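You operate a simulated robot arm through the tools that you are given. There is no shell and no other tool. Be economical: measure what you need, move in short steps, check, and stop when the job is done.

You run a simulated robot arm. Do the job below in one go: nothing can be reset, and whatever is moved stays where it is left.

## Task
Clamp the purple keycap in the rub tester and give it 20 dry rubs.
Fine: keycap into the nest, then clamp shut; arm down, then the blue pad holder into its opening; last wind the crank till the counter shows the number.

Only the result counts: the job must be done as asked and must still hold three seconds after the hand-in. Knocking over, shifting, dropping, spilling or breaking anything else fails it.

## Robot
A 7-joint arm with a two-finger parallel gripper, fixed in place. Base frame: the origin is at the foot of the arm, x ahead of it, y to its left, z up. Lengths are in mm, angles in rad, forces in N, time in s.
With the tool pointing down near the work surface it reaches from about 200 to 740 mm from the base axis. Its first joint turns from -2.897 to 2.897 rad. Payload 1.57 kg.
The tool frame sits at the grasp point between the pads (the TCP): z along the fingers, y along the line on which they close. The tips reach 30 mm beyond it. Largest opening 110 mm; finger width 24, thickness 12; the body of the gripper, 48 by 112 mm, starts 78 mm behind the TCP.
Orientation is that of the tool frame in the base frame, as [roll, pitch, yaw] about the fixed x, y, z axes, in that order (R = Rz(yaw) Ry(pitch) Rx(roll)). With the fingers straight down and closing along the base's y, the tool's x points along the base's -x, its y along +y and its z along -z.

## Interface
- The arm moves only by the tool servo_tool. Its argument "rows" is text: rows parted by semicolons, each of 7 numbers parted by spaces: the shift along the base's x, y, z in mm, then the turn, a rotation vector about the base's x, y, z in rad, then the finger opening in mm, from 0 to 110. In form: dx dy dz ax ay az fingers; .... A call has 1 to 10 rows; each row shifts and turns the commanded pose from where the row before left it. A row lasts 0.2 s, in which the tool goes at most 50 mm and 0.15 rad; a call with a longer step from one row to the next is refused whole, and so is a gripper value outside its range. Where a pose cannot be reached the arm comes as near as it can. A force on the tool above 40 N (or 10 N above the force at the start of the call, whichever is more), or a blocked arm, ends the call early, and 0.2 s more pass. The fingers move at their own pace (about 45 mm/s each) and stop on an object; they squeeze with about 38 N. The grip force told is the motor's: it shows also when the fingers shut on nothing. Time passes only in rows, and 0.2 s behind the last, so rows that do not move let the fingers close. The reply holds the time, the measured pose of the TCP, the force on the tool along the base axes, the opening and the grip force, in the units named above and with some noise.
- Cameras (640 x 400 px; columns grow to the right, rows downward): "scene" is fixed at [417.3, -506.2, 1540.4]; the picture's right is [-0.04, 1.00, 0.00], its down [0.88, 0.03, -0.48] and it looks along [-0.48, -0.02, -0.88] (base axes); focal length 239 px, centre (320, 200). "wrist" rides on the gripper at [70, 16, -141] in the tool frame; the picture's right is [-0.23, 0.97, 0.00], its down [-0.86, -0.20, -0.48] and it looks along [-0.47, -0.11, 0.88] (tool axes); focal length 222 px, centre (320, 200). There is no depth. A picture from a camera that has moved, and an enlarged one, comes with that camera's place and axes in the base frame and with its lens. The place of the scene camera against the robot may be out by one fixed shift of up to 25 mm in any direction.
- capture(camera): a new picture of that camera. No time passes.
- move_column(by): slides the trunk up (or, below 0, down) by that many mm; the arm rides with it, the base frame stays. It gives what a move gives, with no picture.
- close_up(camera, box): a new picture of the part [left, top, right, bottom] of that camera's present view, enlarged. No time passes.
- finish_job(): hands the job in; it is judged then, once.

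Work in short steps. Places have to be worked out from the pictures, the camera data and where the tool is seen: move nearer, look again, correct. Check each grasp and each placing, and mend what went wrong. You have 120 turns and 84 pictures in all, those below and enlarged ones among them. Open the gripper and draw the arm clear of the work before you hand the job in, unless the task says otherwise; then end with one line.

The tools are called after "Request:" by a JSON object that holds its "name" and its "arguments". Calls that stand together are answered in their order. servo_tool: Moves the arm, as the interface text tells. Its arguments: {"type":"object","properties":{"rows":{"type":"string"}},"required":["rows"]} The other tools are called the same way: move_column (by) slides the trunk up or down; capture (camera) takes a picture; close_up (camera, box) takes an enlarged picture of a part of a camera's view; finish_job () hands the job in.

At the start:

```text
time: 0.0
eef_pos: [36.3, -406.5, 1236.3]
orientation: [3.14, 0.0, 3.141]
contact_force: [-0.5, -0.9, -0.4]
grip_width: 110.0
grasp_force: 0.1
trunk travel left (down, up): [-500.0, 90.0]
```

scene: 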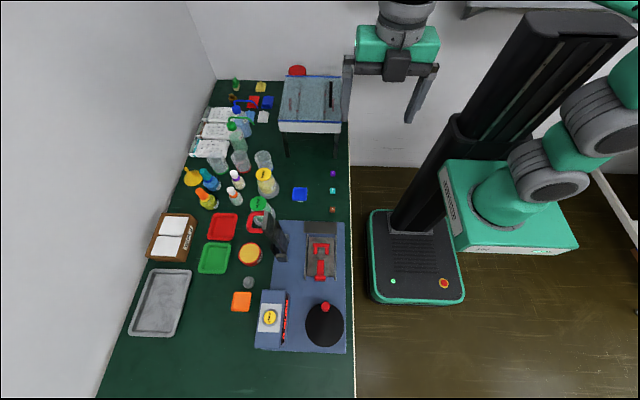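
wrist: 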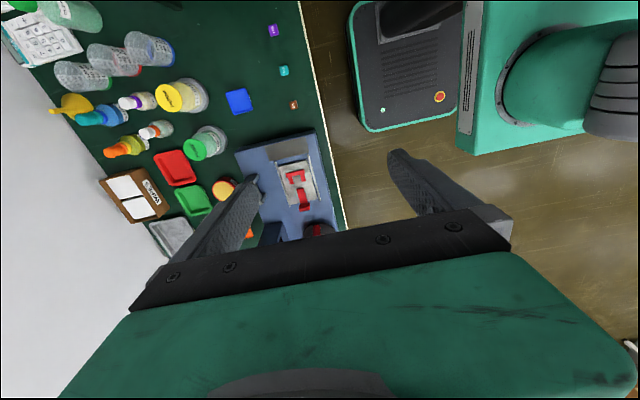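

The purple keycap is near (-134,-477) and the tester near (290,-570). I'll look at both enlarged.

Request:
{"name": "close_up", "arguments": {"camera": "scene", "box": [230, 180, 370, 360]}}

Request:
{"name": "close_up", "arguments": {"camera": "scene", "box": [290, 160, 350, 220]}}

Request:
{"name": "close_up", "arguments": {"camera": "wrist", "box": [220, 120, 360, 250]}}

```text
2.22 times, centred on (300, 270) of scene
camera zoom: at [417.3, -506.2, 1540.4], right [-0.04, 1.0, 0.0], down [0.88, 0.03, -0.48], along [-0.48, -0.02, -0.88], focal length 530 px, centre (364, 44)
```

zoom: 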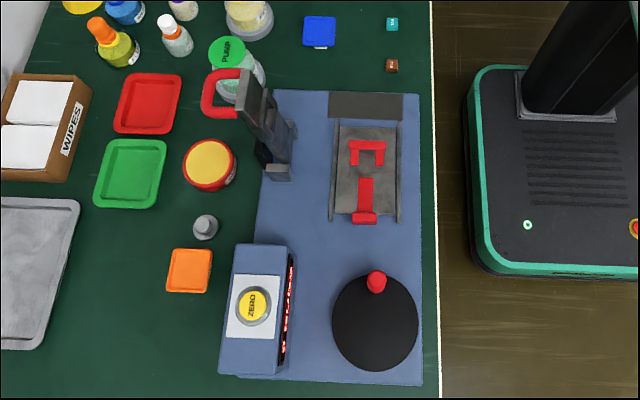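

```text
6.67 times, centred on (320, 190) of scene
camera zoom: at [417.3, -506.2, 1540.4], right [-0.04, 1.0, 0.0], down [0.88, 0.03, -0.48], along [-0.48, -0.02, -0.88], focal length 1592 px, centre (320, 267)
```

zoom: 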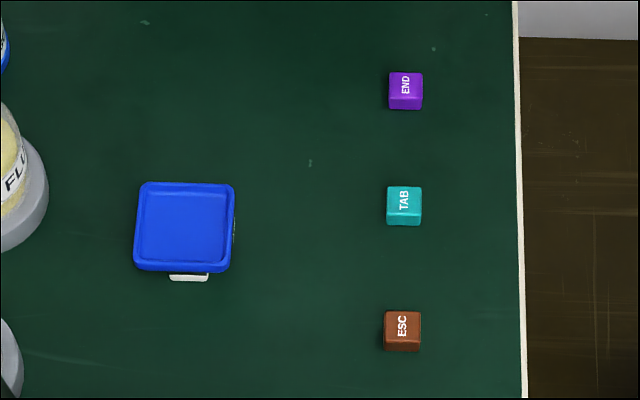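

```text
3.08 times, centred on (290, 185) of wrist
camera zoom: at [-33.3, -391.0, 1378.8], right [0.23, 0.97, 0.0], down [0.86, -0.2, 0.48], along [0.47, -0.11, -0.88], focal length 684 px, centre (412, 246)
```

zoom: 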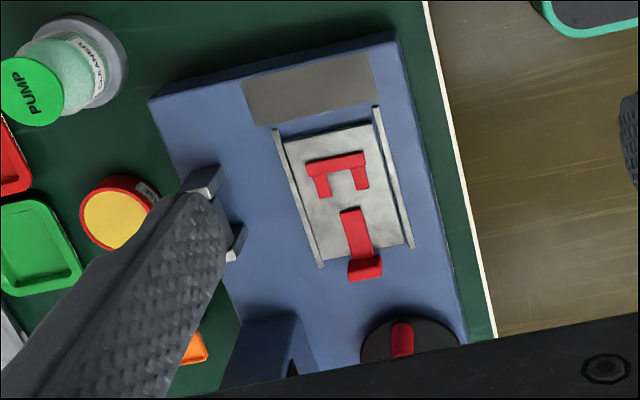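

I need a better view of the tester; I'll move the wrist camera toward it.

Request:
{"name": "servo_tool", "arguments": {"rows": "10 -36 -22 0 0 0 110;10 -36 -22 0 0 0 110;10 -36 -22 0 0 0 110;10 -36 -20 0 0 0 110"}}

Request:
{"name": "capture", "arguments": {"camera": "wrist"}}

```text
time: 1.0
eef_pos: [80.3, -552.1, 1148.7]
orientation: [3.141, 0.001, -3.141]
contact_force: [0.1, 0.0, 0.3]
grip_width: 109.8
grasp_force: 0.1
trunk travel left (down, up): [-500.0, 90.0]
```

```text
78 pictures are left
camera wrist: at [9.3, -537.3, 1291.4], right [0.23, 0.97, 0.0], down [0.86, -0.2, 0.48], along [0.47, -0.11, -0.88], focal length 222 px, centre (320, 200)
```

wrist: 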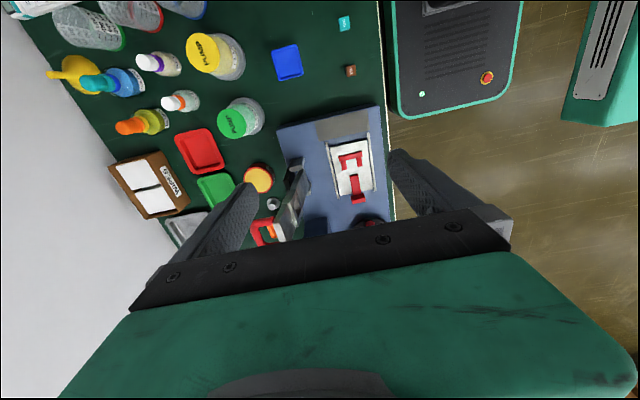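

Zooming in on the tester from here.

Request:
{"name": "close_up", "arguments": {"camera": "wrist", "box": [240, 100, 400, 240]}}

```text
2.86 times, centred on (320, 170) of wrist
camera zoom: at [9.3, -537.3, 1291.4], right [0.23, 0.97, 0.0], down [0.86, -0.2, 0.48], along [0.47, -0.11, -0.88], focal length 635 px, centre (320, 286)
```

zoom: 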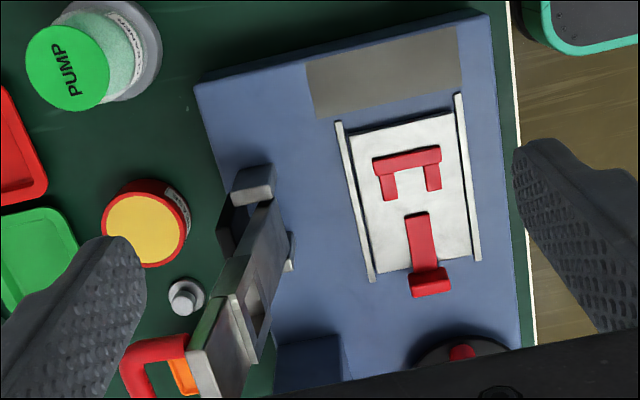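

Looking at the counter and the arm from the scene camera, high zoom.

Request:
{"name": "close_up", "arguments": {"camera": "scene", "box": [250, 280, 350, 355]}}

Request:
{"name": "close_up", "arguments": {"camera": "scene", "box": [240, 200, 350, 290]}}

```text
5.33 times, centred on (300, 318) of scene
camera zoom: at [417.3, -506.2, 1540.4], right [-0.04, 1.0, 0.0], down [0.88, 0.03, -0.48], along [-0.48, -0.02, -0.88], focal length 1273 px, centre (427, -427)
```

zoom: 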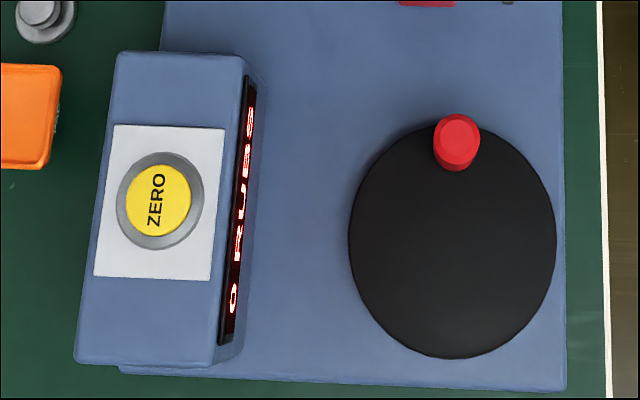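

```text
4.44 times, centred on (295, 245) of scene
camera zoom: at [417.3, -506.2, 1540.4], right [-0.04, 1.0, 0.0], down [0.88, 0.03, -0.48], along [-0.48, -0.02, -0.88], focal length 1061 px, centre (431, 0)
```

zoom: 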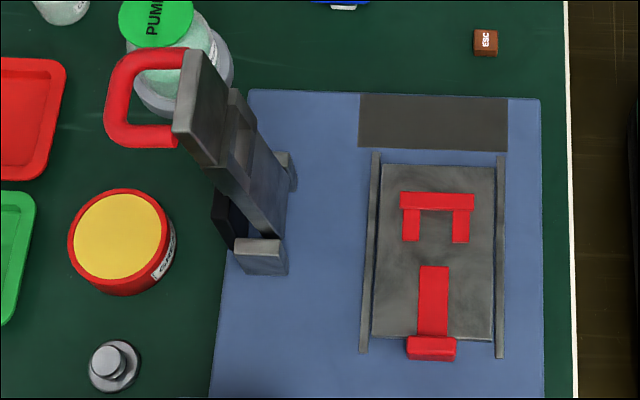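

Layout understood: U-shaped nest on the carriage, with a red slide clamp on its +x side. The swing arm is hinged at -y, and the counter shows 0 RUBS. I'll take a closer look at the nest before picking.

Request:
{"name": "servo_tool", "arguments": {"rows": "-5 8 -45 0 0 0 110;-5 8 -45 0 0 0 110;-5 8 -45 0 0 0 110;-5 8 -45 0 0 0 110;0 0 -30 0 0 0 110"}}

Request:
{"name": "close_up", "arguments": {"camera": "wrist", "box": [220, 80, 420, 240]}}

```text
time: 2.2
eef_pos: [58.1, -519.0, 939.7]
orientation: [-3.141, 0.001, -3.141]
contact_force: [-0.1, 0.5, -0.3]
grip_width: 110.0
grasp_force: 0.0
trunk travel left (down, up): [-500.0, 90.0]
```

```text
2.50 times, centred on (320, 160) of wrist
camera zoom: at [-12.7, -503.3, 1082.5], right [0.23, 0.97, 0.0], down [0.86, -0.2, 0.48], along [0.47, -0.11, -0.88], focal length 555 px, centre (320, 300)
```

zoom: 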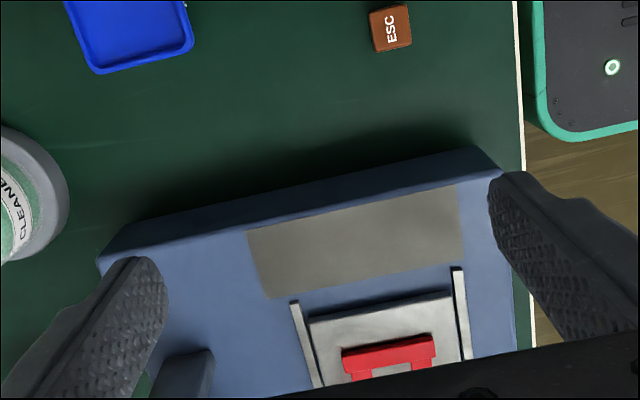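

The gripper body hides the lower image; I'll move +x so the nest appears higher in view, staying clear (y>-560) of the upright arm.

Request:
{"name": "servo_tool", "arguments": {"rows": "38 10 6 0 0 0 110;38 10 6 0 0 0 110;38 10 6 0 0 0 110"}}

Request:
{"name": "capture", "arguments": {"camera": "wrist"}}

Request:
{"name": "close_up", "arguments": {"camera": "wrist", "box": [240, 100, 400, 240]}}

```text
time: 3.0
eef_pos: [171.4, -488.1, 958.5]
orientation: [-3.141, 0.002, 3.141]
contact_force: [-0.3, 0.3, -0.5]
grip_width: 109.9
grasp_force: 0.1
trunk travel left (down, up): [-500.0, 90.0]
```

```text
73 pictures are left
camera wrist: at [101.5, -472.1, 1100.8], right [0.23, 0.97, 0.0], down [0.86, -0.2, 0.48], along [0.47, -0.11, -0.88], focal length 222 px, centre (320, 200)
```

wrist: 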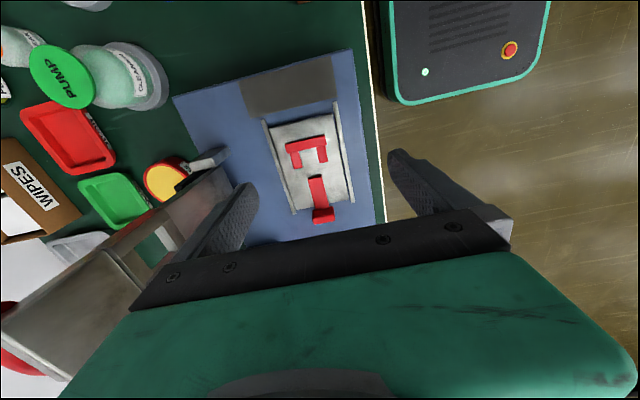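

```text
2.86 times, centred on (320, 170) of wrist
camera zoom: at [101.5, -472.1, 1100.8], right [0.23, 0.97, 0.0], down [0.86, -0.2, 0.48], along [0.47, -0.11, -0.88], focal length 635 px, centre (320, 286)
```

zoom: 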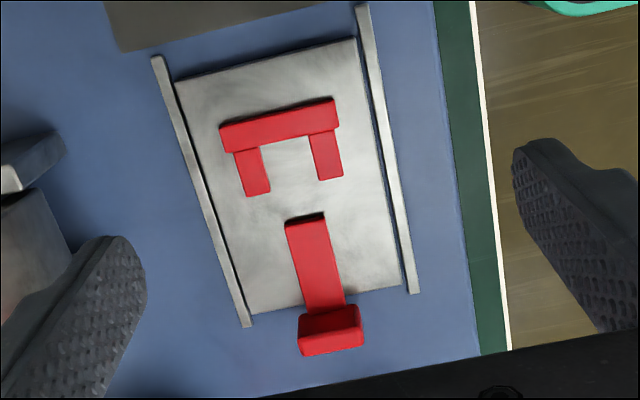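

The nest opening is about (188,-507) with wall tops near z≈817. Next I move above the purple keycap for a close view.

Request:
{"name": "servo_tool", "arguments": {"rows": "-43 3 0 0 0 0 110;-43 3 0 0 0 0 110;-43 3 0 0 0 0 110;-43 3 0 0 0 0 110;-43 3 -10 0 0 0 110;-43 3 -20 0 0 0 110;-43 3 -30 0 0 0 110"}}

Request:
{"name": "close_up", "arguments": {"camera": "wrist", "box": [220, 80, 420, 240]}}

```text
refused: row 7 steps farther than a row can; nothing moved
```

```text
2.50 times, centred on (320, 160) of wrist
camera zoom: at [101.5, -472.1, 1100.8], right [0.23, 0.97, 0.0], down [0.86, -0.2, 0.48], along [0.47, -0.11, -0.88], focal length 555 px, centre (320, 300)
```

zoom: 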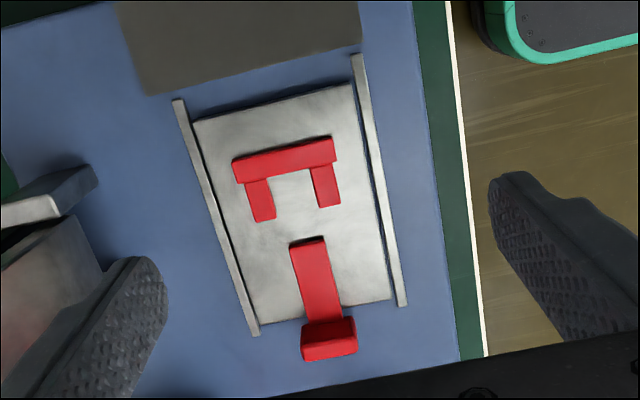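

That move was refused for one oversize step; I'll repeat it with smaller steps.

Request:
{"name": "servo_tool", "arguments": {"rows": "-43 3 0 0 0 0 110;-43 3 0 0 0 0 110;-43 3 0 0 0 0 110;-43 3 0 0 0 0 110;-43 3 -10 0 0 0 110;-43 3 -20 0 0 0 110;-43 3 -20 0 0 0 110"}}

Request:
{"name": "close_up", "arguments": {"camera": "wrist", "box": [220, 80, 420, 240]}}

```text
time: 4.6
eef_pos: [-130.7, -467.6, 907.8]
orientation: [-3.141, 0.001, -3.138]
contact_force: [-0.1, -0.2, -0.1]
grip_width: 110.0
grasp_force: 0.0
trunk travel left (down, up): [-500.0, 90.0]
```

```text
2.50 times, centred on (320, 160) of wrist
camera zoom: at [-201.1, -452.8, 1051.3], right [0.23, 0.97, 0.0], down [0.86, -0.2, 0.48], along [0.47, -0.11, -0.88], focal length 555 px, centre (320, 300)
```

zoom: 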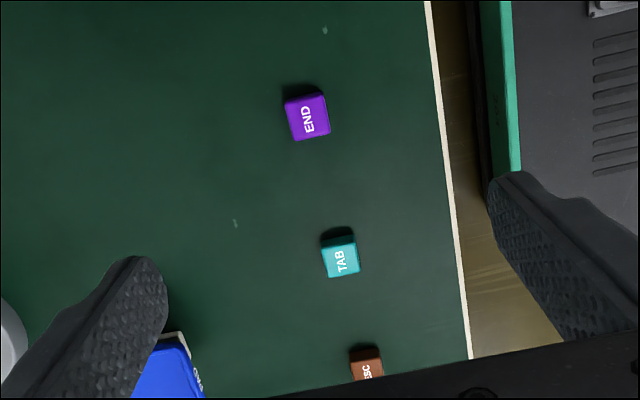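

Keycap is at about (-151,-471.5). I descend above it partway, narrowing the fingers, and recheck centring.

Request:
{"name": "servo_tool", "arguments": {"rows": "-10 -2 -30 0 0 0 60;-10 -2 -30 0 0 0 60;0 0 -20 0 0 0 60"}}

Request:
{"name": "close_up", "arguments": {"camera": "wrist", "box": [240, 110, 400, 230]}}

```text
time: 5.4
eef_pos: [-151.5, -472.0, 828.1]
orientation: [3.141, 0.002, -3.14]
contact_force: [-0.1, 0.1, 0.3]
grip_width: 59.7
grasp_force: 0.1
trunk travel left (down, up): [-500.0, 90.0]
```

```text
3.33 times, centred on (320, 170) of wrist
camera zoom: at [-221.7, -456.3, 971.2], right [0.23, 0.97, 0.0], down [0.86, -0.2, 0.48], along [0.47, -0.11, -0.88], focal length 740 px, centre (320, 300)
```

zoom: 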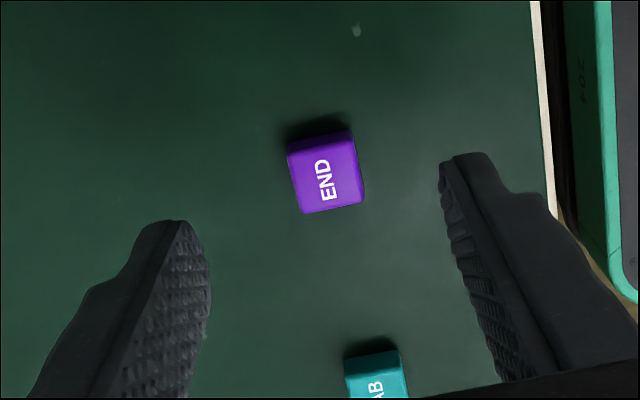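

Centring is good. I lower so the tips grip only the upper part of the keycap (tips ≈ z 758), then close.

Request:
{"name": "servo_tool", "arguments": {"rows": "0 0.5 -20 0 0 0 40;0 0 -20 0 0 0 40;0 0 0 0 0 0 0;0 0 0 0 0 0 0;0 0 0 0 0 0 0"}}

Request:
{"name": "close_up", "arguments": {"camera": "wrist", "box": [270, 130, 370, 210]}}

```text
time: 5.9
eef_pos: [-157.2, -479.8, 814.0]
orientation: [-3.119, -0.014, 3.137]
contact_force: [-0.5, 1.3, 17.6]
grip_width: 40.2
grasp_force: 0.0
trunk travel left (down, up): [-500.0, 90.0]
stopped in row 2: the force on the tool passed its limit (the readings are from after the stop); the commanded pose is now the measured one
```

```text
5.00 times, centred on (320, 170) of wrist
camera zoom: at [-224.1, -460.5, 956.2], right [0.23, 0.97, -0.03], down [0.86, -0.19, 0.47], along [0.45, -0.13, -0.88], focal length 1111 px, centre (320, 350)
```

zoom: 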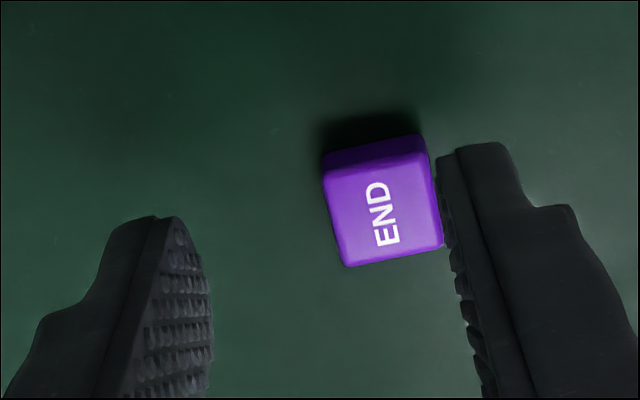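

The move stopped on a force with the tool pushed sideways; something touched. I'll look at the scene before moving.

Request:
{"name": "capture", "arguments": {"camera": "scene"}}

Request:
{"name": "capture", "arguments": {"camera": "wrist"}}

```text
67 pictures are left
```

scene: 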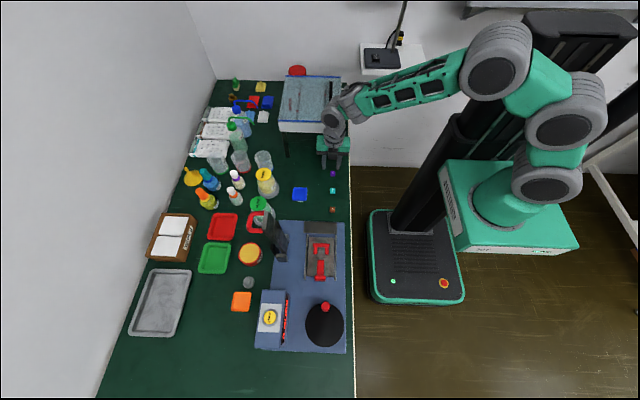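

```text
66 pictures are left
camera wrist: at [-224.1, -460.5, 956.2], right [0.23, 0.97, -0.03], down [0.86, -0.19, 0.47], along [0.45, -0.13, -0.88], focal length 222 px, centre (320, 200)
```

wrist: 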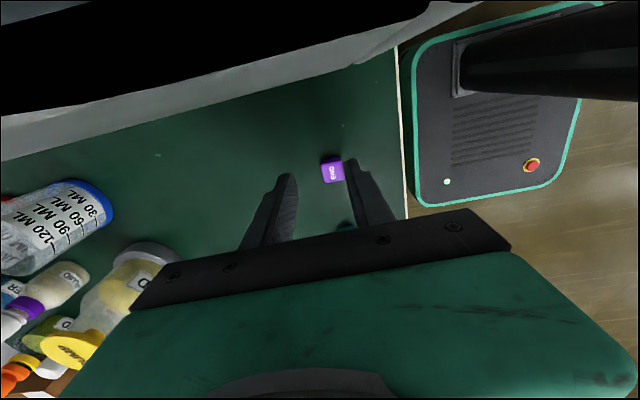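

A stand on legs sits at -x behind the keycaps, and the wrist camera side of the hand hit its edge. I'll back off up and +x, then check that the stand is unmoved.

Request:
{"name": "servo_tool", "arguments": {"rows": "0 0 15 0 0 0 60;0 0 40 0 0 0 60;0 0 45 0 0 0 60;40 0 20 0 0 0 60;40 0 10 0 0 0 60"}}

Request:
{"name": "capture", "arguments": {"camera": "scene"}}

Request:
{"name": "close_up", "arguments": {"camera": "scene", "box": [260, 60, 380, 220]}}

```text
time: 7.1
eef_pos: [-73.6, -475.4, 939.8]
orientation: [-3.126, -0.011, 3.138]
contact_force: [-0.4, 0.7, -0.1]
grip_width: 60.1
grasp_force: 0.1
trunk travel left (down, up): [-500.0, 90.0]
```

```text
65 pictures are left
```

scene: 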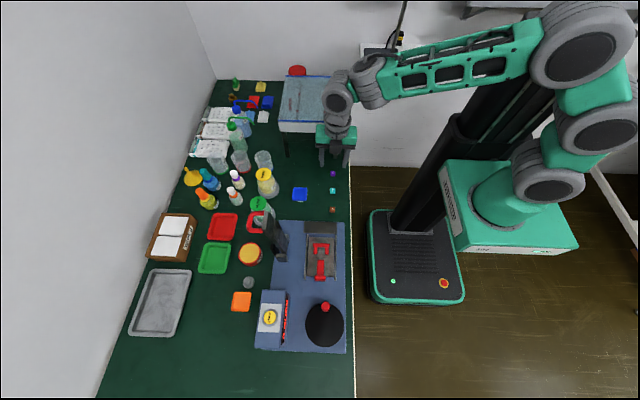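

```text
2.50 times, centred on (320, 140) of scene
camera zoom: at [417.3, -506.2, 1540.4], right [-0.04, 1.0, 0.0], down [0.88, 0.03, -0.48], along [-0.48, -0.02, -0.88], focal length 597 px, centre (320, 350)
```

zoom: 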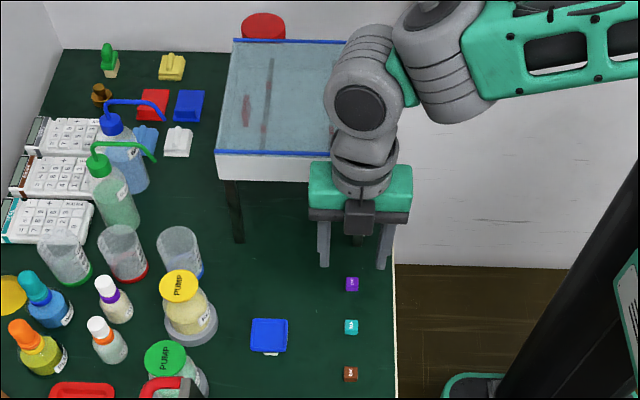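

The stand's slab spans roughly z 906–957 with its edge at x≈-200, so the wrist camera hit it. The stand looks unmoved. I'll turn the hand 180° about z so the camera rides on the +x side.

Request:
{"name": "servo_tool", "arguments": {"rows": "0 0 0 0.0156 -0.011 0.0036 60;0 0 0 0 0 0.149 60;0 0 0 0 0 0.149 60;0 0 0 0 0 0.149 60;0 0 0 0 0 0.149 60;0 0 0 0 0 0.149 60;0 0 0 0 0 0.149 60;0 0 0 0 0 0.149 60"}}

```text
time: 8.9
eef_pos: [-74.5, -477.7, 939.9]
orientation: [3.141, 0.002, -2.097]
contact_force: [-0.5, 0.2, 0.1]
grip_width: 59.9
grasp_force: 0.0
trunk travel left (down, up): [-500.0, 90.0]
```

It turns freely; I continue to yaw 0.

Request:
{"name": "servo_tool", "arguments": {"rows": "0 0 0 0 0 0.149 60;0 0 0 0 0 0.149 60;0 0 0 0 0 0.149 60;0 0 0 0 0 0.149 60;0 0 0 0 0 0.149 60;0 0 0 0 0 0.149 60;0 0 0 0 0 0.149 60;0 0 0 0 0 0.149 60;0 0 0 0 0 0.149 60;0 0 0 0 0 0.149 60"}}

Request:
{"name": "servo_tool", "arguments": {"rows": "0 0 0 0 0 0.149 60;0 0 0 0 0 0.149 60;0 0 0 0 0 0.149 60;0 0 0 0 0 0.149 60;0 0 0 0 0 0.011 60"}}

Request:
{"name": "capture", "arguments": {"camera": "wrist"}}

```text
time: 11.1
eef_pos: [-49.6, -450.7, 999.9]
orientation: [-3.115, 0.012, -0.758]
contact_force: [0.4, 0.3, -0.1]
grip_width: 59.8
grasp_force: 0.1
out of reach, approached as far as the arm can: row 1, 2, 3, 4, 5, 6, 7, 8, 9
trunk travel left (down, up): [-500.0, 90.0]
```

```text
time: 12.3
eef_pos: [148.2, -477.4, 1001.2]
orientation: [-3.126, 0.031, -0.201]
contact_force: [0.8, -0.2, 0.3]
grip_width: 60.1
grasp_force: 0.1
out of reach, approached as far as the arm can: row 1, 2, 3, 4, 5
trunk travel left (down, up): [-500.0, 90.0]
```

```text
63 pictures are left
camera wrist: at [217.3, -511.5, 1141.0], right [-0.42, -0.91, -0.01], down [-0.78, 0.36, 0.51], along [-0.46, 0.22, -0.86], focal length 222 px, centre (320, 200)
```

wrist: 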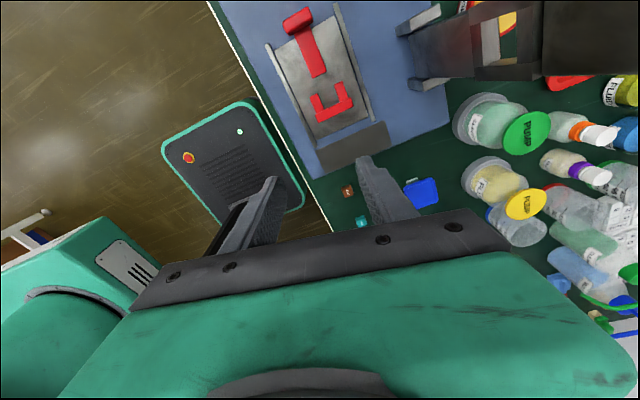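

Joint-7 limit: that turn direction runs out and the arm drifted. I'll turn back the other way in small steps and see how the commanded pose behaves.

Request:
{"name": "servo_tool", "arguments": {"rows": "0 0 20 0 0 -0.149 60;0 0 0 0 0 -0.149 60"}}

```text
time: 12.9
eef_pos: [148.5, -476.7, 1022.4]
orientation: [-3.127, 0.032, -0.505]
contact_force: [0.3, 0.6, 0.2]
grip_width: 59.8
grasp_force: 0.2
trunk travel left (down, up): [-500.0, 90.0]
```

Commanded pose follows the measured one, so I simply rotate back to yaw π and will use a forward tilt instead for the pick.

Request:
{"name": "servo_tool", "arguments": {"rows": "0 0 0 0 0 -0.147 60;0 0 0 0 0 -0.147 60;0 0 0 0 0 -0.147 60;0 0 0 0 0 -0.147 60;0 0 0 0 0 -0.147 60;0 0 0 0 0 -0.147 60;0 0 0 0 0 -0.147 60;0 0 0 0 0 -0.147 60;0 0 0 0 0 -0.147 60"}}

Request:
{"name": "servo_tool", "arguments": {"rows": "-15 0 0 0 0 -0.147 60;-20 0 0 0 0 -0.147 60;-20 0 0 0 0 -0.147 60;-20 0 0 0 0 -0.147 60;-20 0 0 0 0 -0.147 60;-20 0 0 0 0 -0.147 60;-20 0 0 0 0 -0.147 60;-20 0 0 0 0 -0.147 60;-20 0 0 0 0 -0.137 60;-20 0 0 0 0 0 60"}}

```text
time: 14.9
eef_pos: [148.6, -476.0, 1021.8]
orientation: [-3.126, 0.031, -1.828]
contact_force: [0.0, 1.2, -0.1]
grip_width: 59.9
grasp_force: 0.1
trunk travel left (down, up): [-500.0, 90.0]
```

```text
time: 17.1
eef_pos: [-49.0, -475.6, 1022.3]
orientation: [-3.125, 0.031, -3.14]
contact_force: [0.2, 0.2, 0.5]
grip_width: 59.9
grasp_force: 0.1
trunk travel left (down, up): [-500.0, 90.0]
```

Now tilt the hand 0.3 rad toward +x so its camera side clears the stand, moving to above the keycap.

Request:
{"name": "servo_tool", "arguments": {"rows": "0 0 0 0.0166 0.1 0 60;0 0 0 0 0.12 0 60;0 0 0 0 0.111 0 60;-45 4 0 0 0 0 60;-48 0 -10 0 0 0 60;0 0 -45 0 0 0 60;0 0 -45 0 0 0 50;0 0 -45 0 0 0 50;0 0 -30 0 0 0 50"}}

Request:
{"name": "capture", "arguments": {"camera": "wrist"}}

Request:
{"name": "close_up", "arguments": {"camera": "wrist", "box": [240, 110, 400, 230]}}

```text
time: 19.1
eef_pos: [-121.4, -574.3, 1016.2]
orientation: [3.133, -0.299, -3.137]
contact_force: [-0.1, -0.2, 0.6]
grip_width: 50.1
grasp_force: 0.1
out of reach, approached as far as the arm can: row 2, 3, 4, 5, 6, 7, 8, 9
trunk travel left (down, up): [-500.0, 90.0]
```

```text
62 pictures are left
camera wrist: at [-146.9, -559.5, 1173.0], right [0.22, 0.97, -0.06], down [0.96, -0.2, 0.2], along [0.19, -0.1, -0.98], focal length 222 px, centre (320, 200)
```

wrist: 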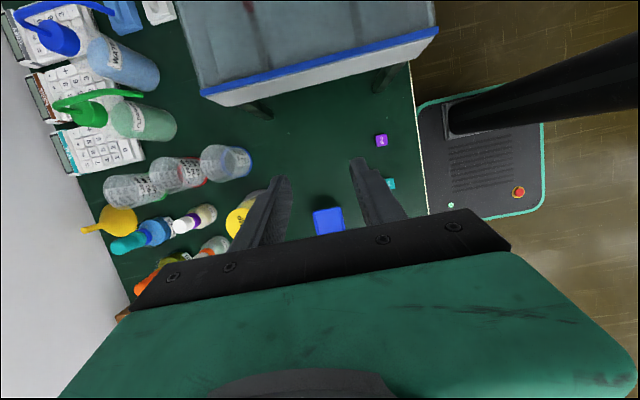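

```text
3.33 times, centred on (320, 170) of wrist
camera zoom: at [-146.9, -559.5, 1173.0], right [0.22, 0.97, -0.06], down [0.96, -0.2, 0.2], along [0.19, -0.1, -0.98], focal length 740 px, centre (320, 300)
```

zoom: 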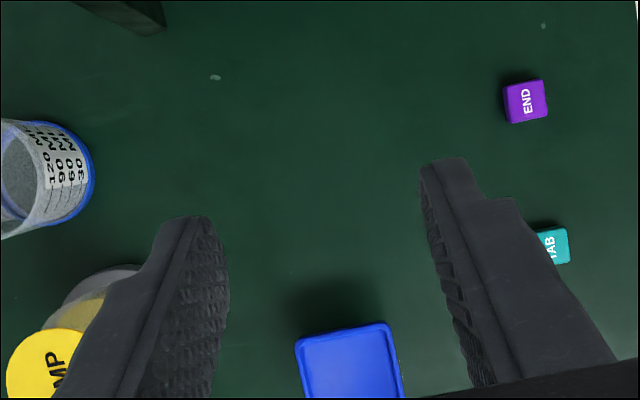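

The tilt drew the arm off course (kinematic limit near there). I try approaching the target from this reachable posture in small steps.

Request:
{"name": "servo_tool", "arguments": {"rows": "0 20 -30 0 0 0 50;0 20 -30 0 0 0 50;0 20 -20 0 0 0 50"}}

```text
time: 19.9
eef_pos: [-127.0, -590.9, 986.5]
orientation: [3.137, -0.301, -3.138]
contact_force: [0.0, 0.0, 0.4]
grip_width: 50.1
grasp_force: 0.1
out of reach, approached as far as the arm can: row 1, 2, 3
trunk travel left (down, up): [-500.0, 90.0]
```

Tilting isn't reachable there. New plan: keep the tool vertical, turn to yaw +π/2 (camera toward +y, fingers closing along x), and grip the keycap with the hand centred at x≈-131 so everything clears the stand. First untilt and turn.

Request:
{"name": "servo_tool", "arguments": {"rows": "0 0 10 0.004 -0.1 -0.003 60;10 0 10 0 -0.1 0 60;10 0 0 0 -0.101 0 60;10 0 0 0 0 -0.145 60;10 10 0 0 0 -0.145 60;0 15 0 0 0 -0.145 60;0 15 0 0 0 -0.145 60;0 15 0 0 0 -0.145 60;0 15 0 0 0 -0.145 60;0 15 0 0 0 -0.145 60"}}

Request:
{"name": "servo_tool", "arguments": {"rows": "0 10 0 0 0 -0.145 66;0 0 0 0 0 -0.145 66;0 0 0 0 0 -0.145 66;0 0 0 0 0 -0.121 66"}}

```text
time: 22.1
eef_pos: [-86.6, -507.2, 1005.8]
orientation: [3.135, 0.001, 2.127]
contact_force: [-0.2, 0.5, 0.1]
grip_width: 60.2
grasp_force: 0.0
trunk travel left (down, up): [-500.0, 90.0]
```

```text
time: 23.1
eef_pos: [-88.2, -498.0, 1006.3]
orientation: [3.137, 0.0, 1.57]
contact_force: [0.4, -0.5, 0.3]
grip_width: 65.9
grasp_force: 0.1
trunk travel left (down, up): [-500.0, 90.0]
```

Orientation is now yaw π/2, vertical. Move above (-131,-471) and descend to z≈850, then look.

Request:
{"name": "servo_tool", "arguments": {"rows": "-20 13 -30 0 0 0 66;-23 14 -30 0 0 0 66;0 0 -40 0 0 0 66;0 0 -40 0 0 0 66"}}

Request:
{"name": "capture", "arguments": {"camera": "wrist"}}

Request:
{"name": "close_up", "arguments": {"camera": "scene", "box": [270, 110, 390, 220]}}

```text
time: 24.1
eef_pos: [-155.8, -527.7, 958.8]
orientation: [3.127, -0.016, 1.573]
contact_force: [0.3, 0.8, 0.6]
grip_width: 65.9
grasp_force: 0.1
out of reach, approached as far as the arm can: row 1, 2, 3, 4
trunk travel left (down, up): [-500.0, 90.0]
```

```text
60 pictures are left
camera wrist: at [-141.7, -460.7, 1102.8], right [0.97, -0.23, 0.01], down [-0.2, -0.86, 0.46], along [-0.1, -0.45, -0.89], focal length 222 px, centre (320, 200)
```

wrist: 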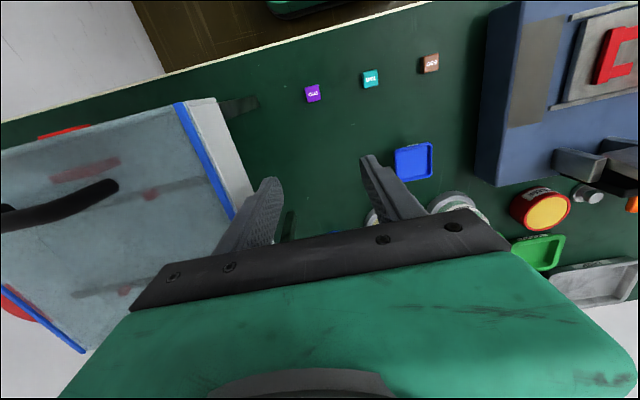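

```text
3.64 times, centred on (330, 165) of scene
camera zoom: at [417.3, -506.2, 1540.4], right [-0.04, 1.0, 0.0], down [0.88, 0.03, -0.48], along [-0.48, -0.02, -0.88], focal length 868 px, centre (284, 327)
```

zoom: 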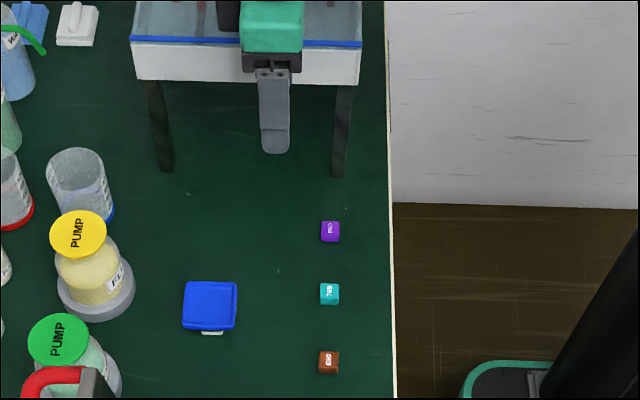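

Again limited here, though this spot was reachable earlier; the arm's elbow posture probably drifted. I'll check the whole posture.

Request:
{"name": "capture", "arguments": {"camera": "scene"}}

```text
58 pictures are left
```

scene: 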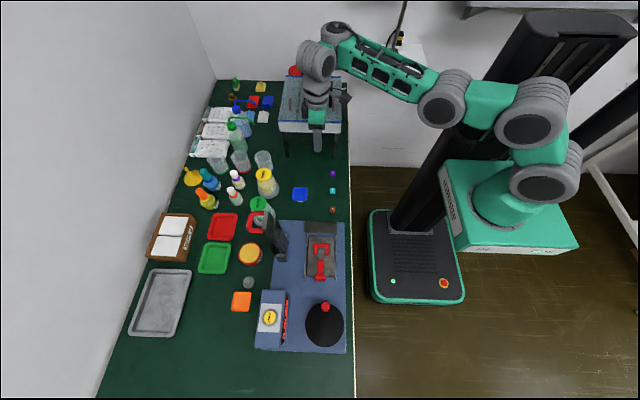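

The elbow now sits low and out. I'll go back up to the start pose to recover the original posture, turning yaw back on the way.

Request:
{"name": "servo_tool", "arguments": {"rows": "0 0 40 0 0 0 66;10 0 40 0 0 0.1 66;20 5 35 0 0 0.14 66;20 10 35 0 0 0.14 66;20 15 35 0 0 0.14 66;20 15 35 0 0 0.14 66;20 15 25 0 0 0.14 66;20 15 20 0 0 0.14 66;20 15 10 0 0 0.14 66;20 15 0 0 0 0.14 66"}}

Request:
{"name": "servo_tool", "arguments": {"rows": "12 15 0 0 0 0.14 66;12 10 0 0 0 0.14 66;0 7 0 0 0 0.07 66"}}

Request:
{"name": "capture", "arguments": {"camera": "scene"}}

```text
time: 26.3
eef_pos: [15.8, -417.9, 1234.5]
orientation: [3.137, 0.001, 2.795]
contact_force: [-0.1, 0.2, -0.6]
grip_width: 65.9
grasp_force: 0.1
trunk travel left (down, up): [-500.0, 90.0]
```

```text
time: 27.1
eef_pos: [41.1, -389.0, 1233.4]
orientation: [3.136, 0.002, -3.137]
contact_force: [0.3, -0.1, -0.7]
grip_width: 66.0
grasp_force: 0.1
trunk travel left (down, up): [-500.0, 90.0]
```

```text
57 pictures are left
```

scene: 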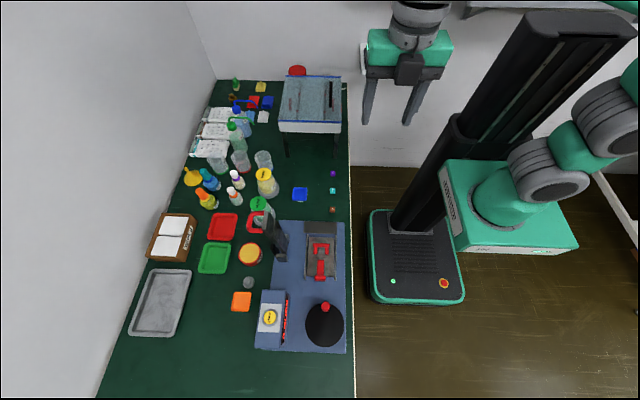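

The posture is recovered. The shoulder (~z 1280) is high, which forces a near-vertical forearm and a wrist limit; lowering the trunk by 250 should free the wrist. The tool (over the table edge) would end near z 983, which is clear.

Request:
{"name": "move_column", "arguments": {"by": -250}}

```text
time: 29.7
eef_pos: [41.9, -387.2, 983.0]
orientation: [3.136, 0.001, -3.14]
contact_force: [-0.1, 0.2, 0.9]
grip_width: 65.9
grasp_force: 0.1
trunk travel left (down, up): [-250.0, 340.0]
```

Now rotate to yaw π/2 while moving toward the keycap at a safe height.

Request:
{"name": "servo_tool", "arguments": {"rows": "-15 -9 0 0 0 -0.145 66;-15 -9 0 0 0 -0.145 66;-15 -9 0 0 0 -0.145 66;-15 -9 0 0 0 -0.145 66;-15 -9 0 0 0 -0.145 66;-15 -9 0 0 0 -0.145 66;-15 -9 0 0 0 -0.145 66;-15 -9 0 0 0 -0.145 66;-15 -9 0 0 0 -0.145 66;-15 -3 0 0 0 -0.145 66"}}

Request:
{"name": "servo_tool", "arguments": {"rows": "-15 0 -20 0.005 0 -0.122 66;-8 0 -40 0 0 0 66;0 0 -40 0 0 0 66;0 0 -30 0 0 0 66"}}

Request:
{"name": "capture", "arguments": {"camera": "wrist"}}

```text
time: 31.9
eef_pos: [-108.3, -473.4, 983.4]
orientation: [3.135, 0.0, 1.69]
contact_force: [0.0, 0.4, 0.3]
grip_width: 66.1
grasp_force: 0.1
trunk travel left (down, up): [-250.0, 340.0]
```

```text
time: 32.9
eef_pos: [-129.8, -473.0, 856.1]
orientation: [3.136, -0.002, 1.572]
contact_force: [-0.3, 0.3, 0.2]
grip_width: 66.1
grasp_force: 0.0
trunk travel left (down, up): [-250.0, 340.0]
```

```text
56 pictures are left
camera wrist: at [-115.5, -404.8, 998.2], right [0.97, -0.23, 0.0], down [-0.2, -0.86, 0.48], along [-0.11, -0.46, -0.88], focal length 222 px, centre (320, 200)
```

wrist: 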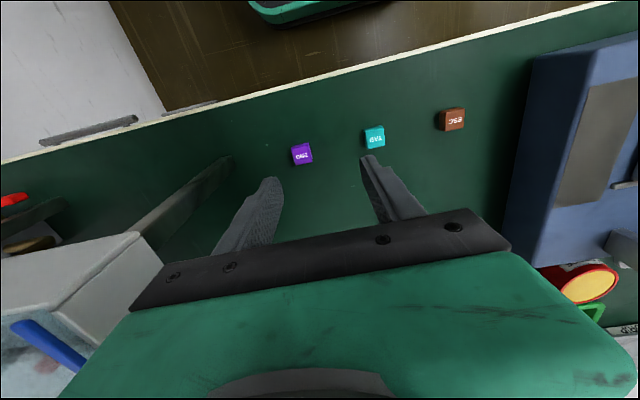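

Reachable now. Keycap at (-151,-469), teal at (-73). Descend until tips are about 5 mm above the table, checking forces.

Request:
{"name": "servo_tool", "arguments": {"rows": "-1 3 -30 0 0 0 66;0 1 -20 0 0 0 66;0 0 -10 0 0 0 66"}}

Request:
{"name": "close_up", "arguments": {"camera": "wrist", "box": [220, 100, 420, 220]}}

```text
time: 33.7
eef_pos: [-133.7, -468.1, 794.0]
orientation: [3.136, -0.005, 1.571]
contact_force: [-0.4, 0.7, -0.5]
grip_width: 65.9
grasp_force: 0.1
trunk travel left (down, up): [-250.0, 340.0]
```

```text
3.20 times, centred on (320, 160) of wrist
camera zoom: at [-117.6, -400.4, 936.7], right [0.97, -0.23, 0.0], down [-0.2, -0.86, 0.47], along [-0.1, -0.46, -0.88], focal length 711 px, centre (320, 328)
```

zoom: 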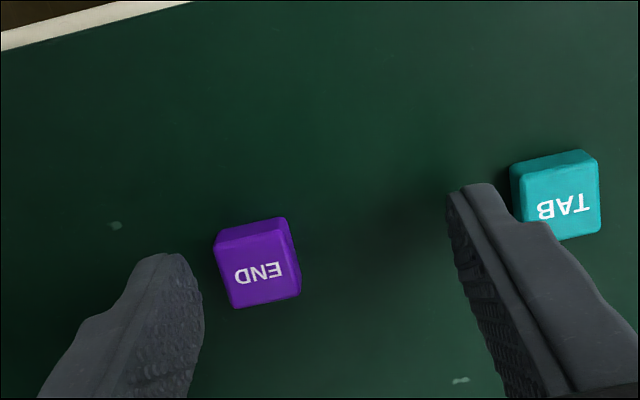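

Well aligned. Lower 6 mm and close.

Request:
{"name": "servo_tool", "arguments": {"rows": "1 -1 -6 0 0 0 66;0 0 0 0 0 0 40;0 0 0 0 0 0 20;0 0 0 0 0 0 0;0 0 0 0 0 0 0;0 0 0 0 0 0 0;0 0 0 0 0 0 0"}}

Request:
{"name": "close_up", "arguments": {"camera": "wrist", "box": [250, 120, 370, 220]}}

```text
time: 35.3
eef_pos: [-130.0, -469.2, 788.3]
orientation: [3.136, -0.005, 1.571]
contact_force: [0.1, 0.6, 1.4]
grip_width: 18.2
grasp_force: 32.8
trunk travel left (down, up): [-250.0, 340.0]
```

```text
4.00 times, centred on (310, 170) of wrist
camera zoom: at [-116.8, -401.4, 930.7], right [0.97, -0.23, 0.0], down [-0.2, -0.86, 0.47], along [-0.1, -0.46, -0.88], focal length 888 px, centre (360, 320)
```

zoom: 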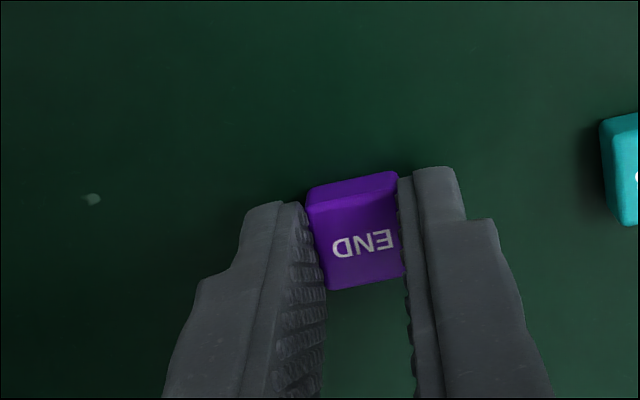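

Keycap gripped (18.2 mm). Lift and carry it towards the nest at z≈905.

Request:
{"name": "servo_tool", "arguments": {"rows": "0 0 37 0 0 0 0;0 0 40 0 0 0 0;0 0 40 0 0 0 0;40 0 0 0 0 0 0;45 0 0 0 0 0 0;45 -5 0 0 0 0 0;45 -10 0 0 0 0 0;45 -10 0 0 0 0 0;45 -6 0 0 0 0 0;40 0 0 0 0 0 0"}}

Request:
{"name": "capture", "arguments": {"camera": "wrist"}}

```text
time: 37.5
eef_pos: [171.1, -500.9, 905.6]
orientation: [3.136, -0.005, 1.572]
contact_force: [-0.1, 0.0, -0.3]
grip_width: 18.0
grasp_force: 32.1
trunk travel left (down, up): [-250.0, 340.0]
```

```text
53 pictures are left
camera wrist: at [186.1, -433.4, 1048.7], right [0.97, -0.23, 0.0], down [-0.2, -0.86, 0.47], along [-0.1, -0.46, -0.88], focal length 222 px, centre (320, 200)
```

wrist: 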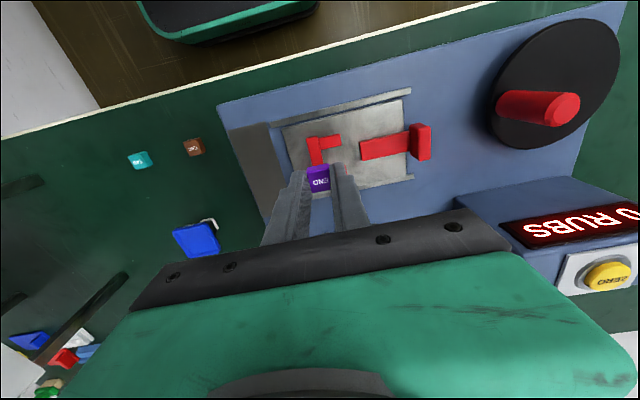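

Great view: the nest, clamp, and counter are visible. Zoom in on nest and keycap.

Request:
{"name": "close_up", "arguments": {"camera": "wrist", "box": [260, 90, 440, 210]}}

```text
3.33 times, centred on (350, 150) of wrist
camera zoom: at [186.1, -433.4, 1048.7], right [0.97, -0.23, 0.0], down [-0.2, -0.86, 0.47], along [-0.1, -0.46, -0.88], focal length 740 px, centre (220, 367)
```

zoom: 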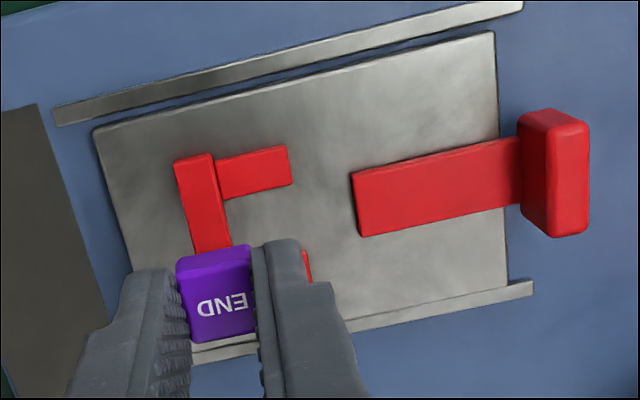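

Nest centre works out to about (187,-505.4) with walls' top ≈ z 823. I shift over it and come down to just above the walls, then check.

Request:
{"name": "servo_tool", "arguments": {"rows": "16 -4.5 0 0 0 0 0;0 0 -15 0.004 0 0 0;0 0 -15 0 0 0 0"}}

Request:
{"name": "close_up", "arguments": {"camera": "wrist", "box": [260, 90, 440, 210]}}

```text
time: 38.3
eef_pos: [188.1, -505.9, 874.7]
orientation: [3.138, -0.009, 1.571]
contact_force: [0.3, -0.1, 0.6]
grip_width: 18.0
grasp_force: 32.4
trunk travel left (down, up): [-250.0, 340.0]
```

```text
3.33 times, centred on (350, 150) of wrist
camera zoom: at [202.7, -437.4, 1018.2], right [0.97, -0.23, 0.0], down [-0.2, -0.86, 0.47], along [-0.1, -0.46, -0.88], focal length 740 px, centre (220, 367)
```

zoom: 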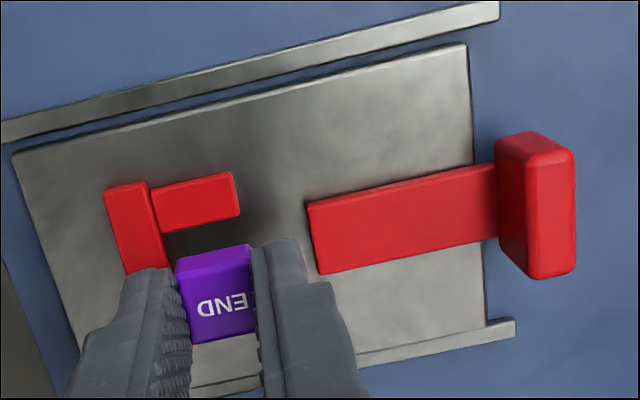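

Consistent: inner corner at (174.3,-494), wall top z≈825, keycap bottom now z≈836. Shift -2 in x and lower gently into the U.

Request:
{"name": "servo_tool", "arguments": {"rows": "-2.1 0.4 0 0 0.009 0 0;0 0 -8 0 0 0 0;0 0 -6 0 0 0 0"}}

Request:
{"name": "close_up", "arguments": {"camera": "wrist", "box": [260, 90, 440, 210]}}

```text
time: 39.1
eef_pos: [187.0, -504.3, 861.0]
orientation: [-3.136, -0.008, 1.568]
contact_force: [-0.1, -0.2, 1.4]
grip_width: 18.2
grasp_force: 32.6
trunk travel left (down, up): [-250.0, 340.0]
```

```text
3.33 times, centred on (350, 150) of wrist
camera zoom: at [202.3, -436.6, 1004.2], right [0.97, -0.23, -0.01], down [-0.2, -0.86, 0.47], along [-0.11, -0.46, -0.88], focal length 740 px, centre (220, 367)
```

zoom: 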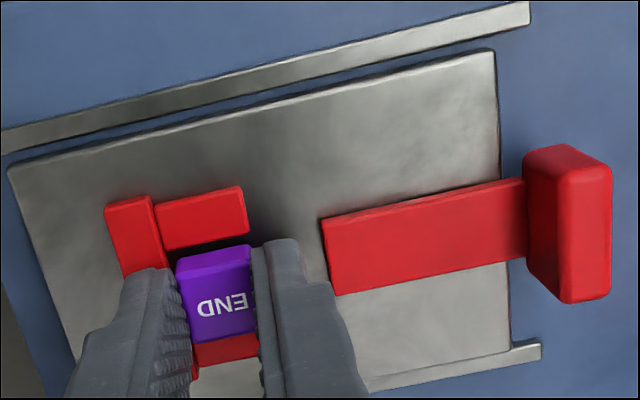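

Keycap is entering the U; centre target y≈-506. Nudge -1.5 in y and lower on.

Request:
{"name": "servo_tool", "arguments": {"rows": "-0.5 -1.6 0 -0.004 0 0 0;0 0 -3 0 0 0 0;0 0 -3 0 0 0 0"}}

```text
time: 39.9
eef_pos: [185.9, -504.4, 857.0]
orientation: [-3.139, -0.002, 1.572]
contact_force: [-1.1, 11.6, 14.1]
grip_width: 18.2
grasp_force: 32.7
trunk travel left (down, up): [-250.0, 340.0]
```

Contact forces show (+y 11.6, +z 14). Look closely to see what touches.

Request:
{"name": "close_up", "arguments": {"camera": "wrist", "box": [270, 130, 360, 210]}}

Request:
{"name": "close_up", "arguments": {"camera": "scene", "box": [290, 225, 350, 285]}}

```text
5.00 times, centred on (315, 170) of wrist
camera zoom: at [202.0, -436.0, 1000.1], right [0.97, -0.23, 0.0], down [-0.2, -0.86, 0.48], along [-0.11, -0.47, -0.88], focal length 1111 px, centre (345, 350)
```

zoom: 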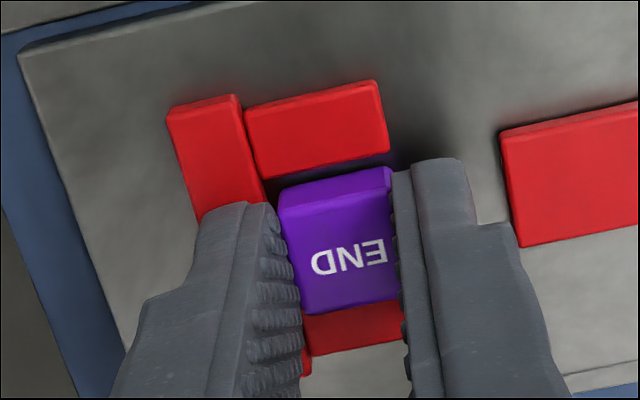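

```text
6.67 times, centred on (320, 255) of scene
camera zoom: at [417.3, -506.2, 1540.4], right [-0.04, 1.0, 0.0], down [0.88, 0.03, -0.48], along [-0.48, -0.02, -0.88], focal length 1592 px, centre (320, -167)
```

zoom: 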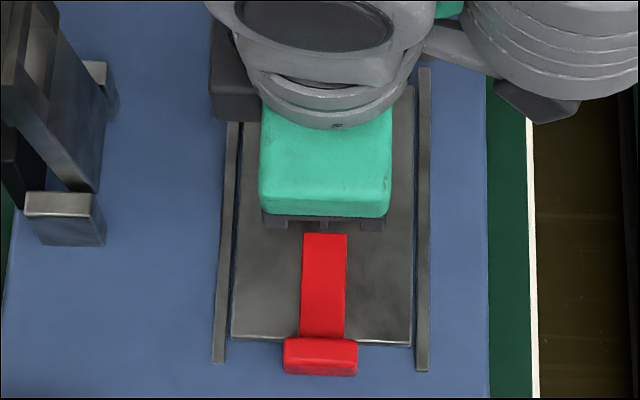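

Either bottomed on the carriage or touching the -y arm. Shift +1.5 in y and read the forces.

Request:
{"name": "servo_tool", "arguments": {"rows": "0 1.5 0 0 0 0 0;0 0 0 0 0 0 0"}}

```text
time: 40.5
eef_pos: [186.0, -503.2, 857.4]
orientation: [-3.14, 0.003, 1.569]
contact_force: [-0.2, -1.8, 23.1]
grip_width: 18.2
grasp_force: 33.0
trunk travel left (down, up): [-250.0, 340.0]
```

Request:
{"name": "close_up", "arguments": {"camera": "wrist", "box": [285, 140, 345, 200]}}

```text
6.67 times, centred on (315, 170) of wrist
camera zoom: at [201.6, -435.3, 999.8], right [0.97, -0.23, 0.0], down [-0.2, -0.85, 0.48], along [-0.11, -0.47, -0.88], focal length 1481 px, centre (353, 400)
```

zoom: 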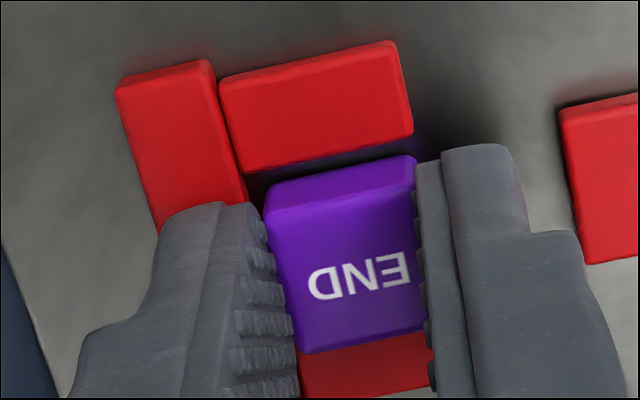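

The keycap seems to lie between both arms with its bottom on the carriage. Nudge +0.8 y, relieve pressure, open slightly, then lift straight up.

Request:
{"name": "servo_tool", "arguments": {"rows": "0 0.8 0 0 0 0 0;0 0 1 0 0 0 0;0 0 0.5 0 0 0 0;0 0 0 0 0 0 26;0 0 0 0 0 0 34;0 0 0 0 0 0 34;0 0 15 0 0 0 34;0 0 30 0 0 0 34;0 30 20 0 0 0 34"}}

Request:
{"name": "close_up", "arguments": {"camera": "wrist", "box": [230, 90, 410, 230]}}

```text
time: 42.5
eef_pos: [184.9, -475.0, 919.5]
orientation: [-3.137, -0.007, 1.57]
contact_force: [0.1, -0.9, -0.7]
grip_width: 34.0
grasp_force: 0.1
trunk travel left (down, up): [-250.0, 340.0]
```

```text
2.86 times, centred on (320, 160) of wrist
camera zoom: at [200.5, -407.5, 1062.6], right [0.97, -0.23, -0.01], down [-0.2, -0.86, 0.47], along [-0.11, -0.46, -0.88], focal length 635 px, centre (320, 314)
```

zoom: 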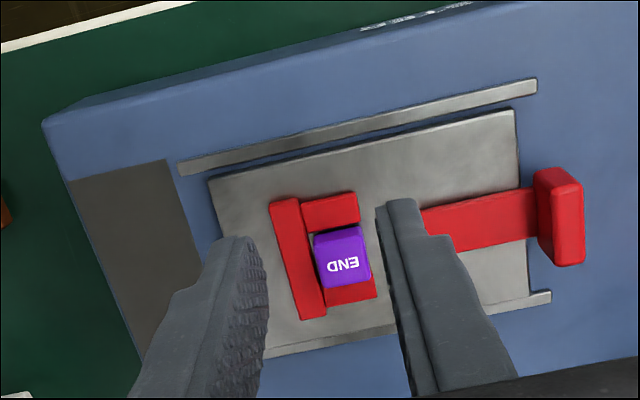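

Keycap sits in the nest. Now for the clamp: close the fingers and go to the +x side of the slider block (about x 275, y -505), hovering above.

Request:
{"name": "servo_tool", "arguments": {"rows": "36 -10 0 0 0 0 20;36 -10 0 0 0 0 0;37 -10 0 -0.004 0 0 0;0 0 -20 0 0 0 0;0 0 -10 0 0 0 0"}}

Request:
{"name": "capture", "arguments": {"camera": "wrist"}}

Request:
{"name": "close_up", "arguments": {"camera": "wrist", "box": [220, 90, 400, 230]}}

```text
time: 43.7
eef_pos: [293.8, -505.0, 890.9]
orientation: [-3.138, -0.001, 1.57]
contact_force: [-0.3, -0.3, 0.0]
grip_width: 0.0
grasp_force: 21.1
trunk travel left (down, up): [-250.0, 340.0]
```

```text
45 pictures are left
camera wrist: at [309.6, -435.6, 1033.7], right [0.97, -0.23, 0.0], down [-0.2, -0.86, 0.48], along [-0.11, -0.46, -0.88], focal length 222 px, centre (320, 200)
```

wrist: 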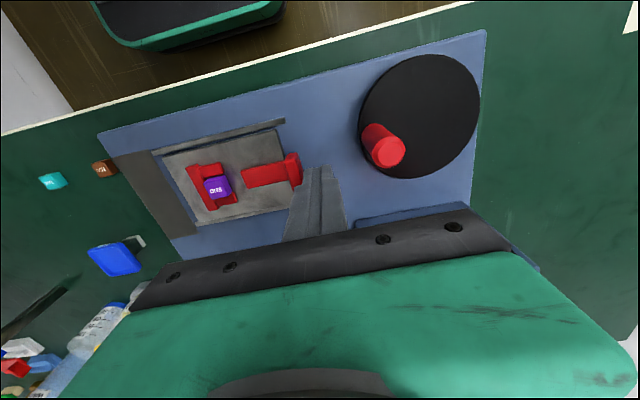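

```text
2.86 times, centred on (310, 160) of wrist
camera zoom: at [309.6, -435.6, 1033.7], right [0.97, -0.23, 0.0], down [-0.2, -0.86, 0.48], along [-0.11, -0.46, -0.88], focal length 635 px, centre (349, 314)
```

zoom: 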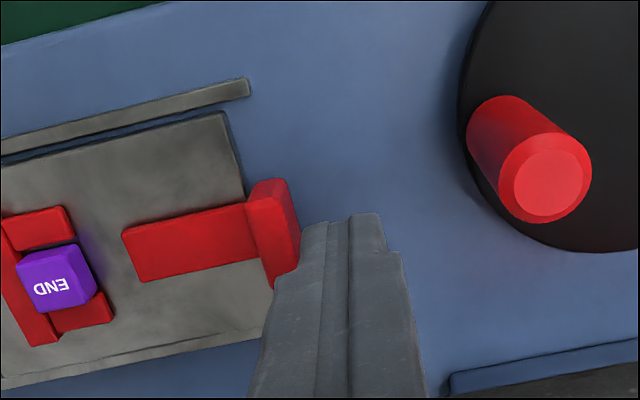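

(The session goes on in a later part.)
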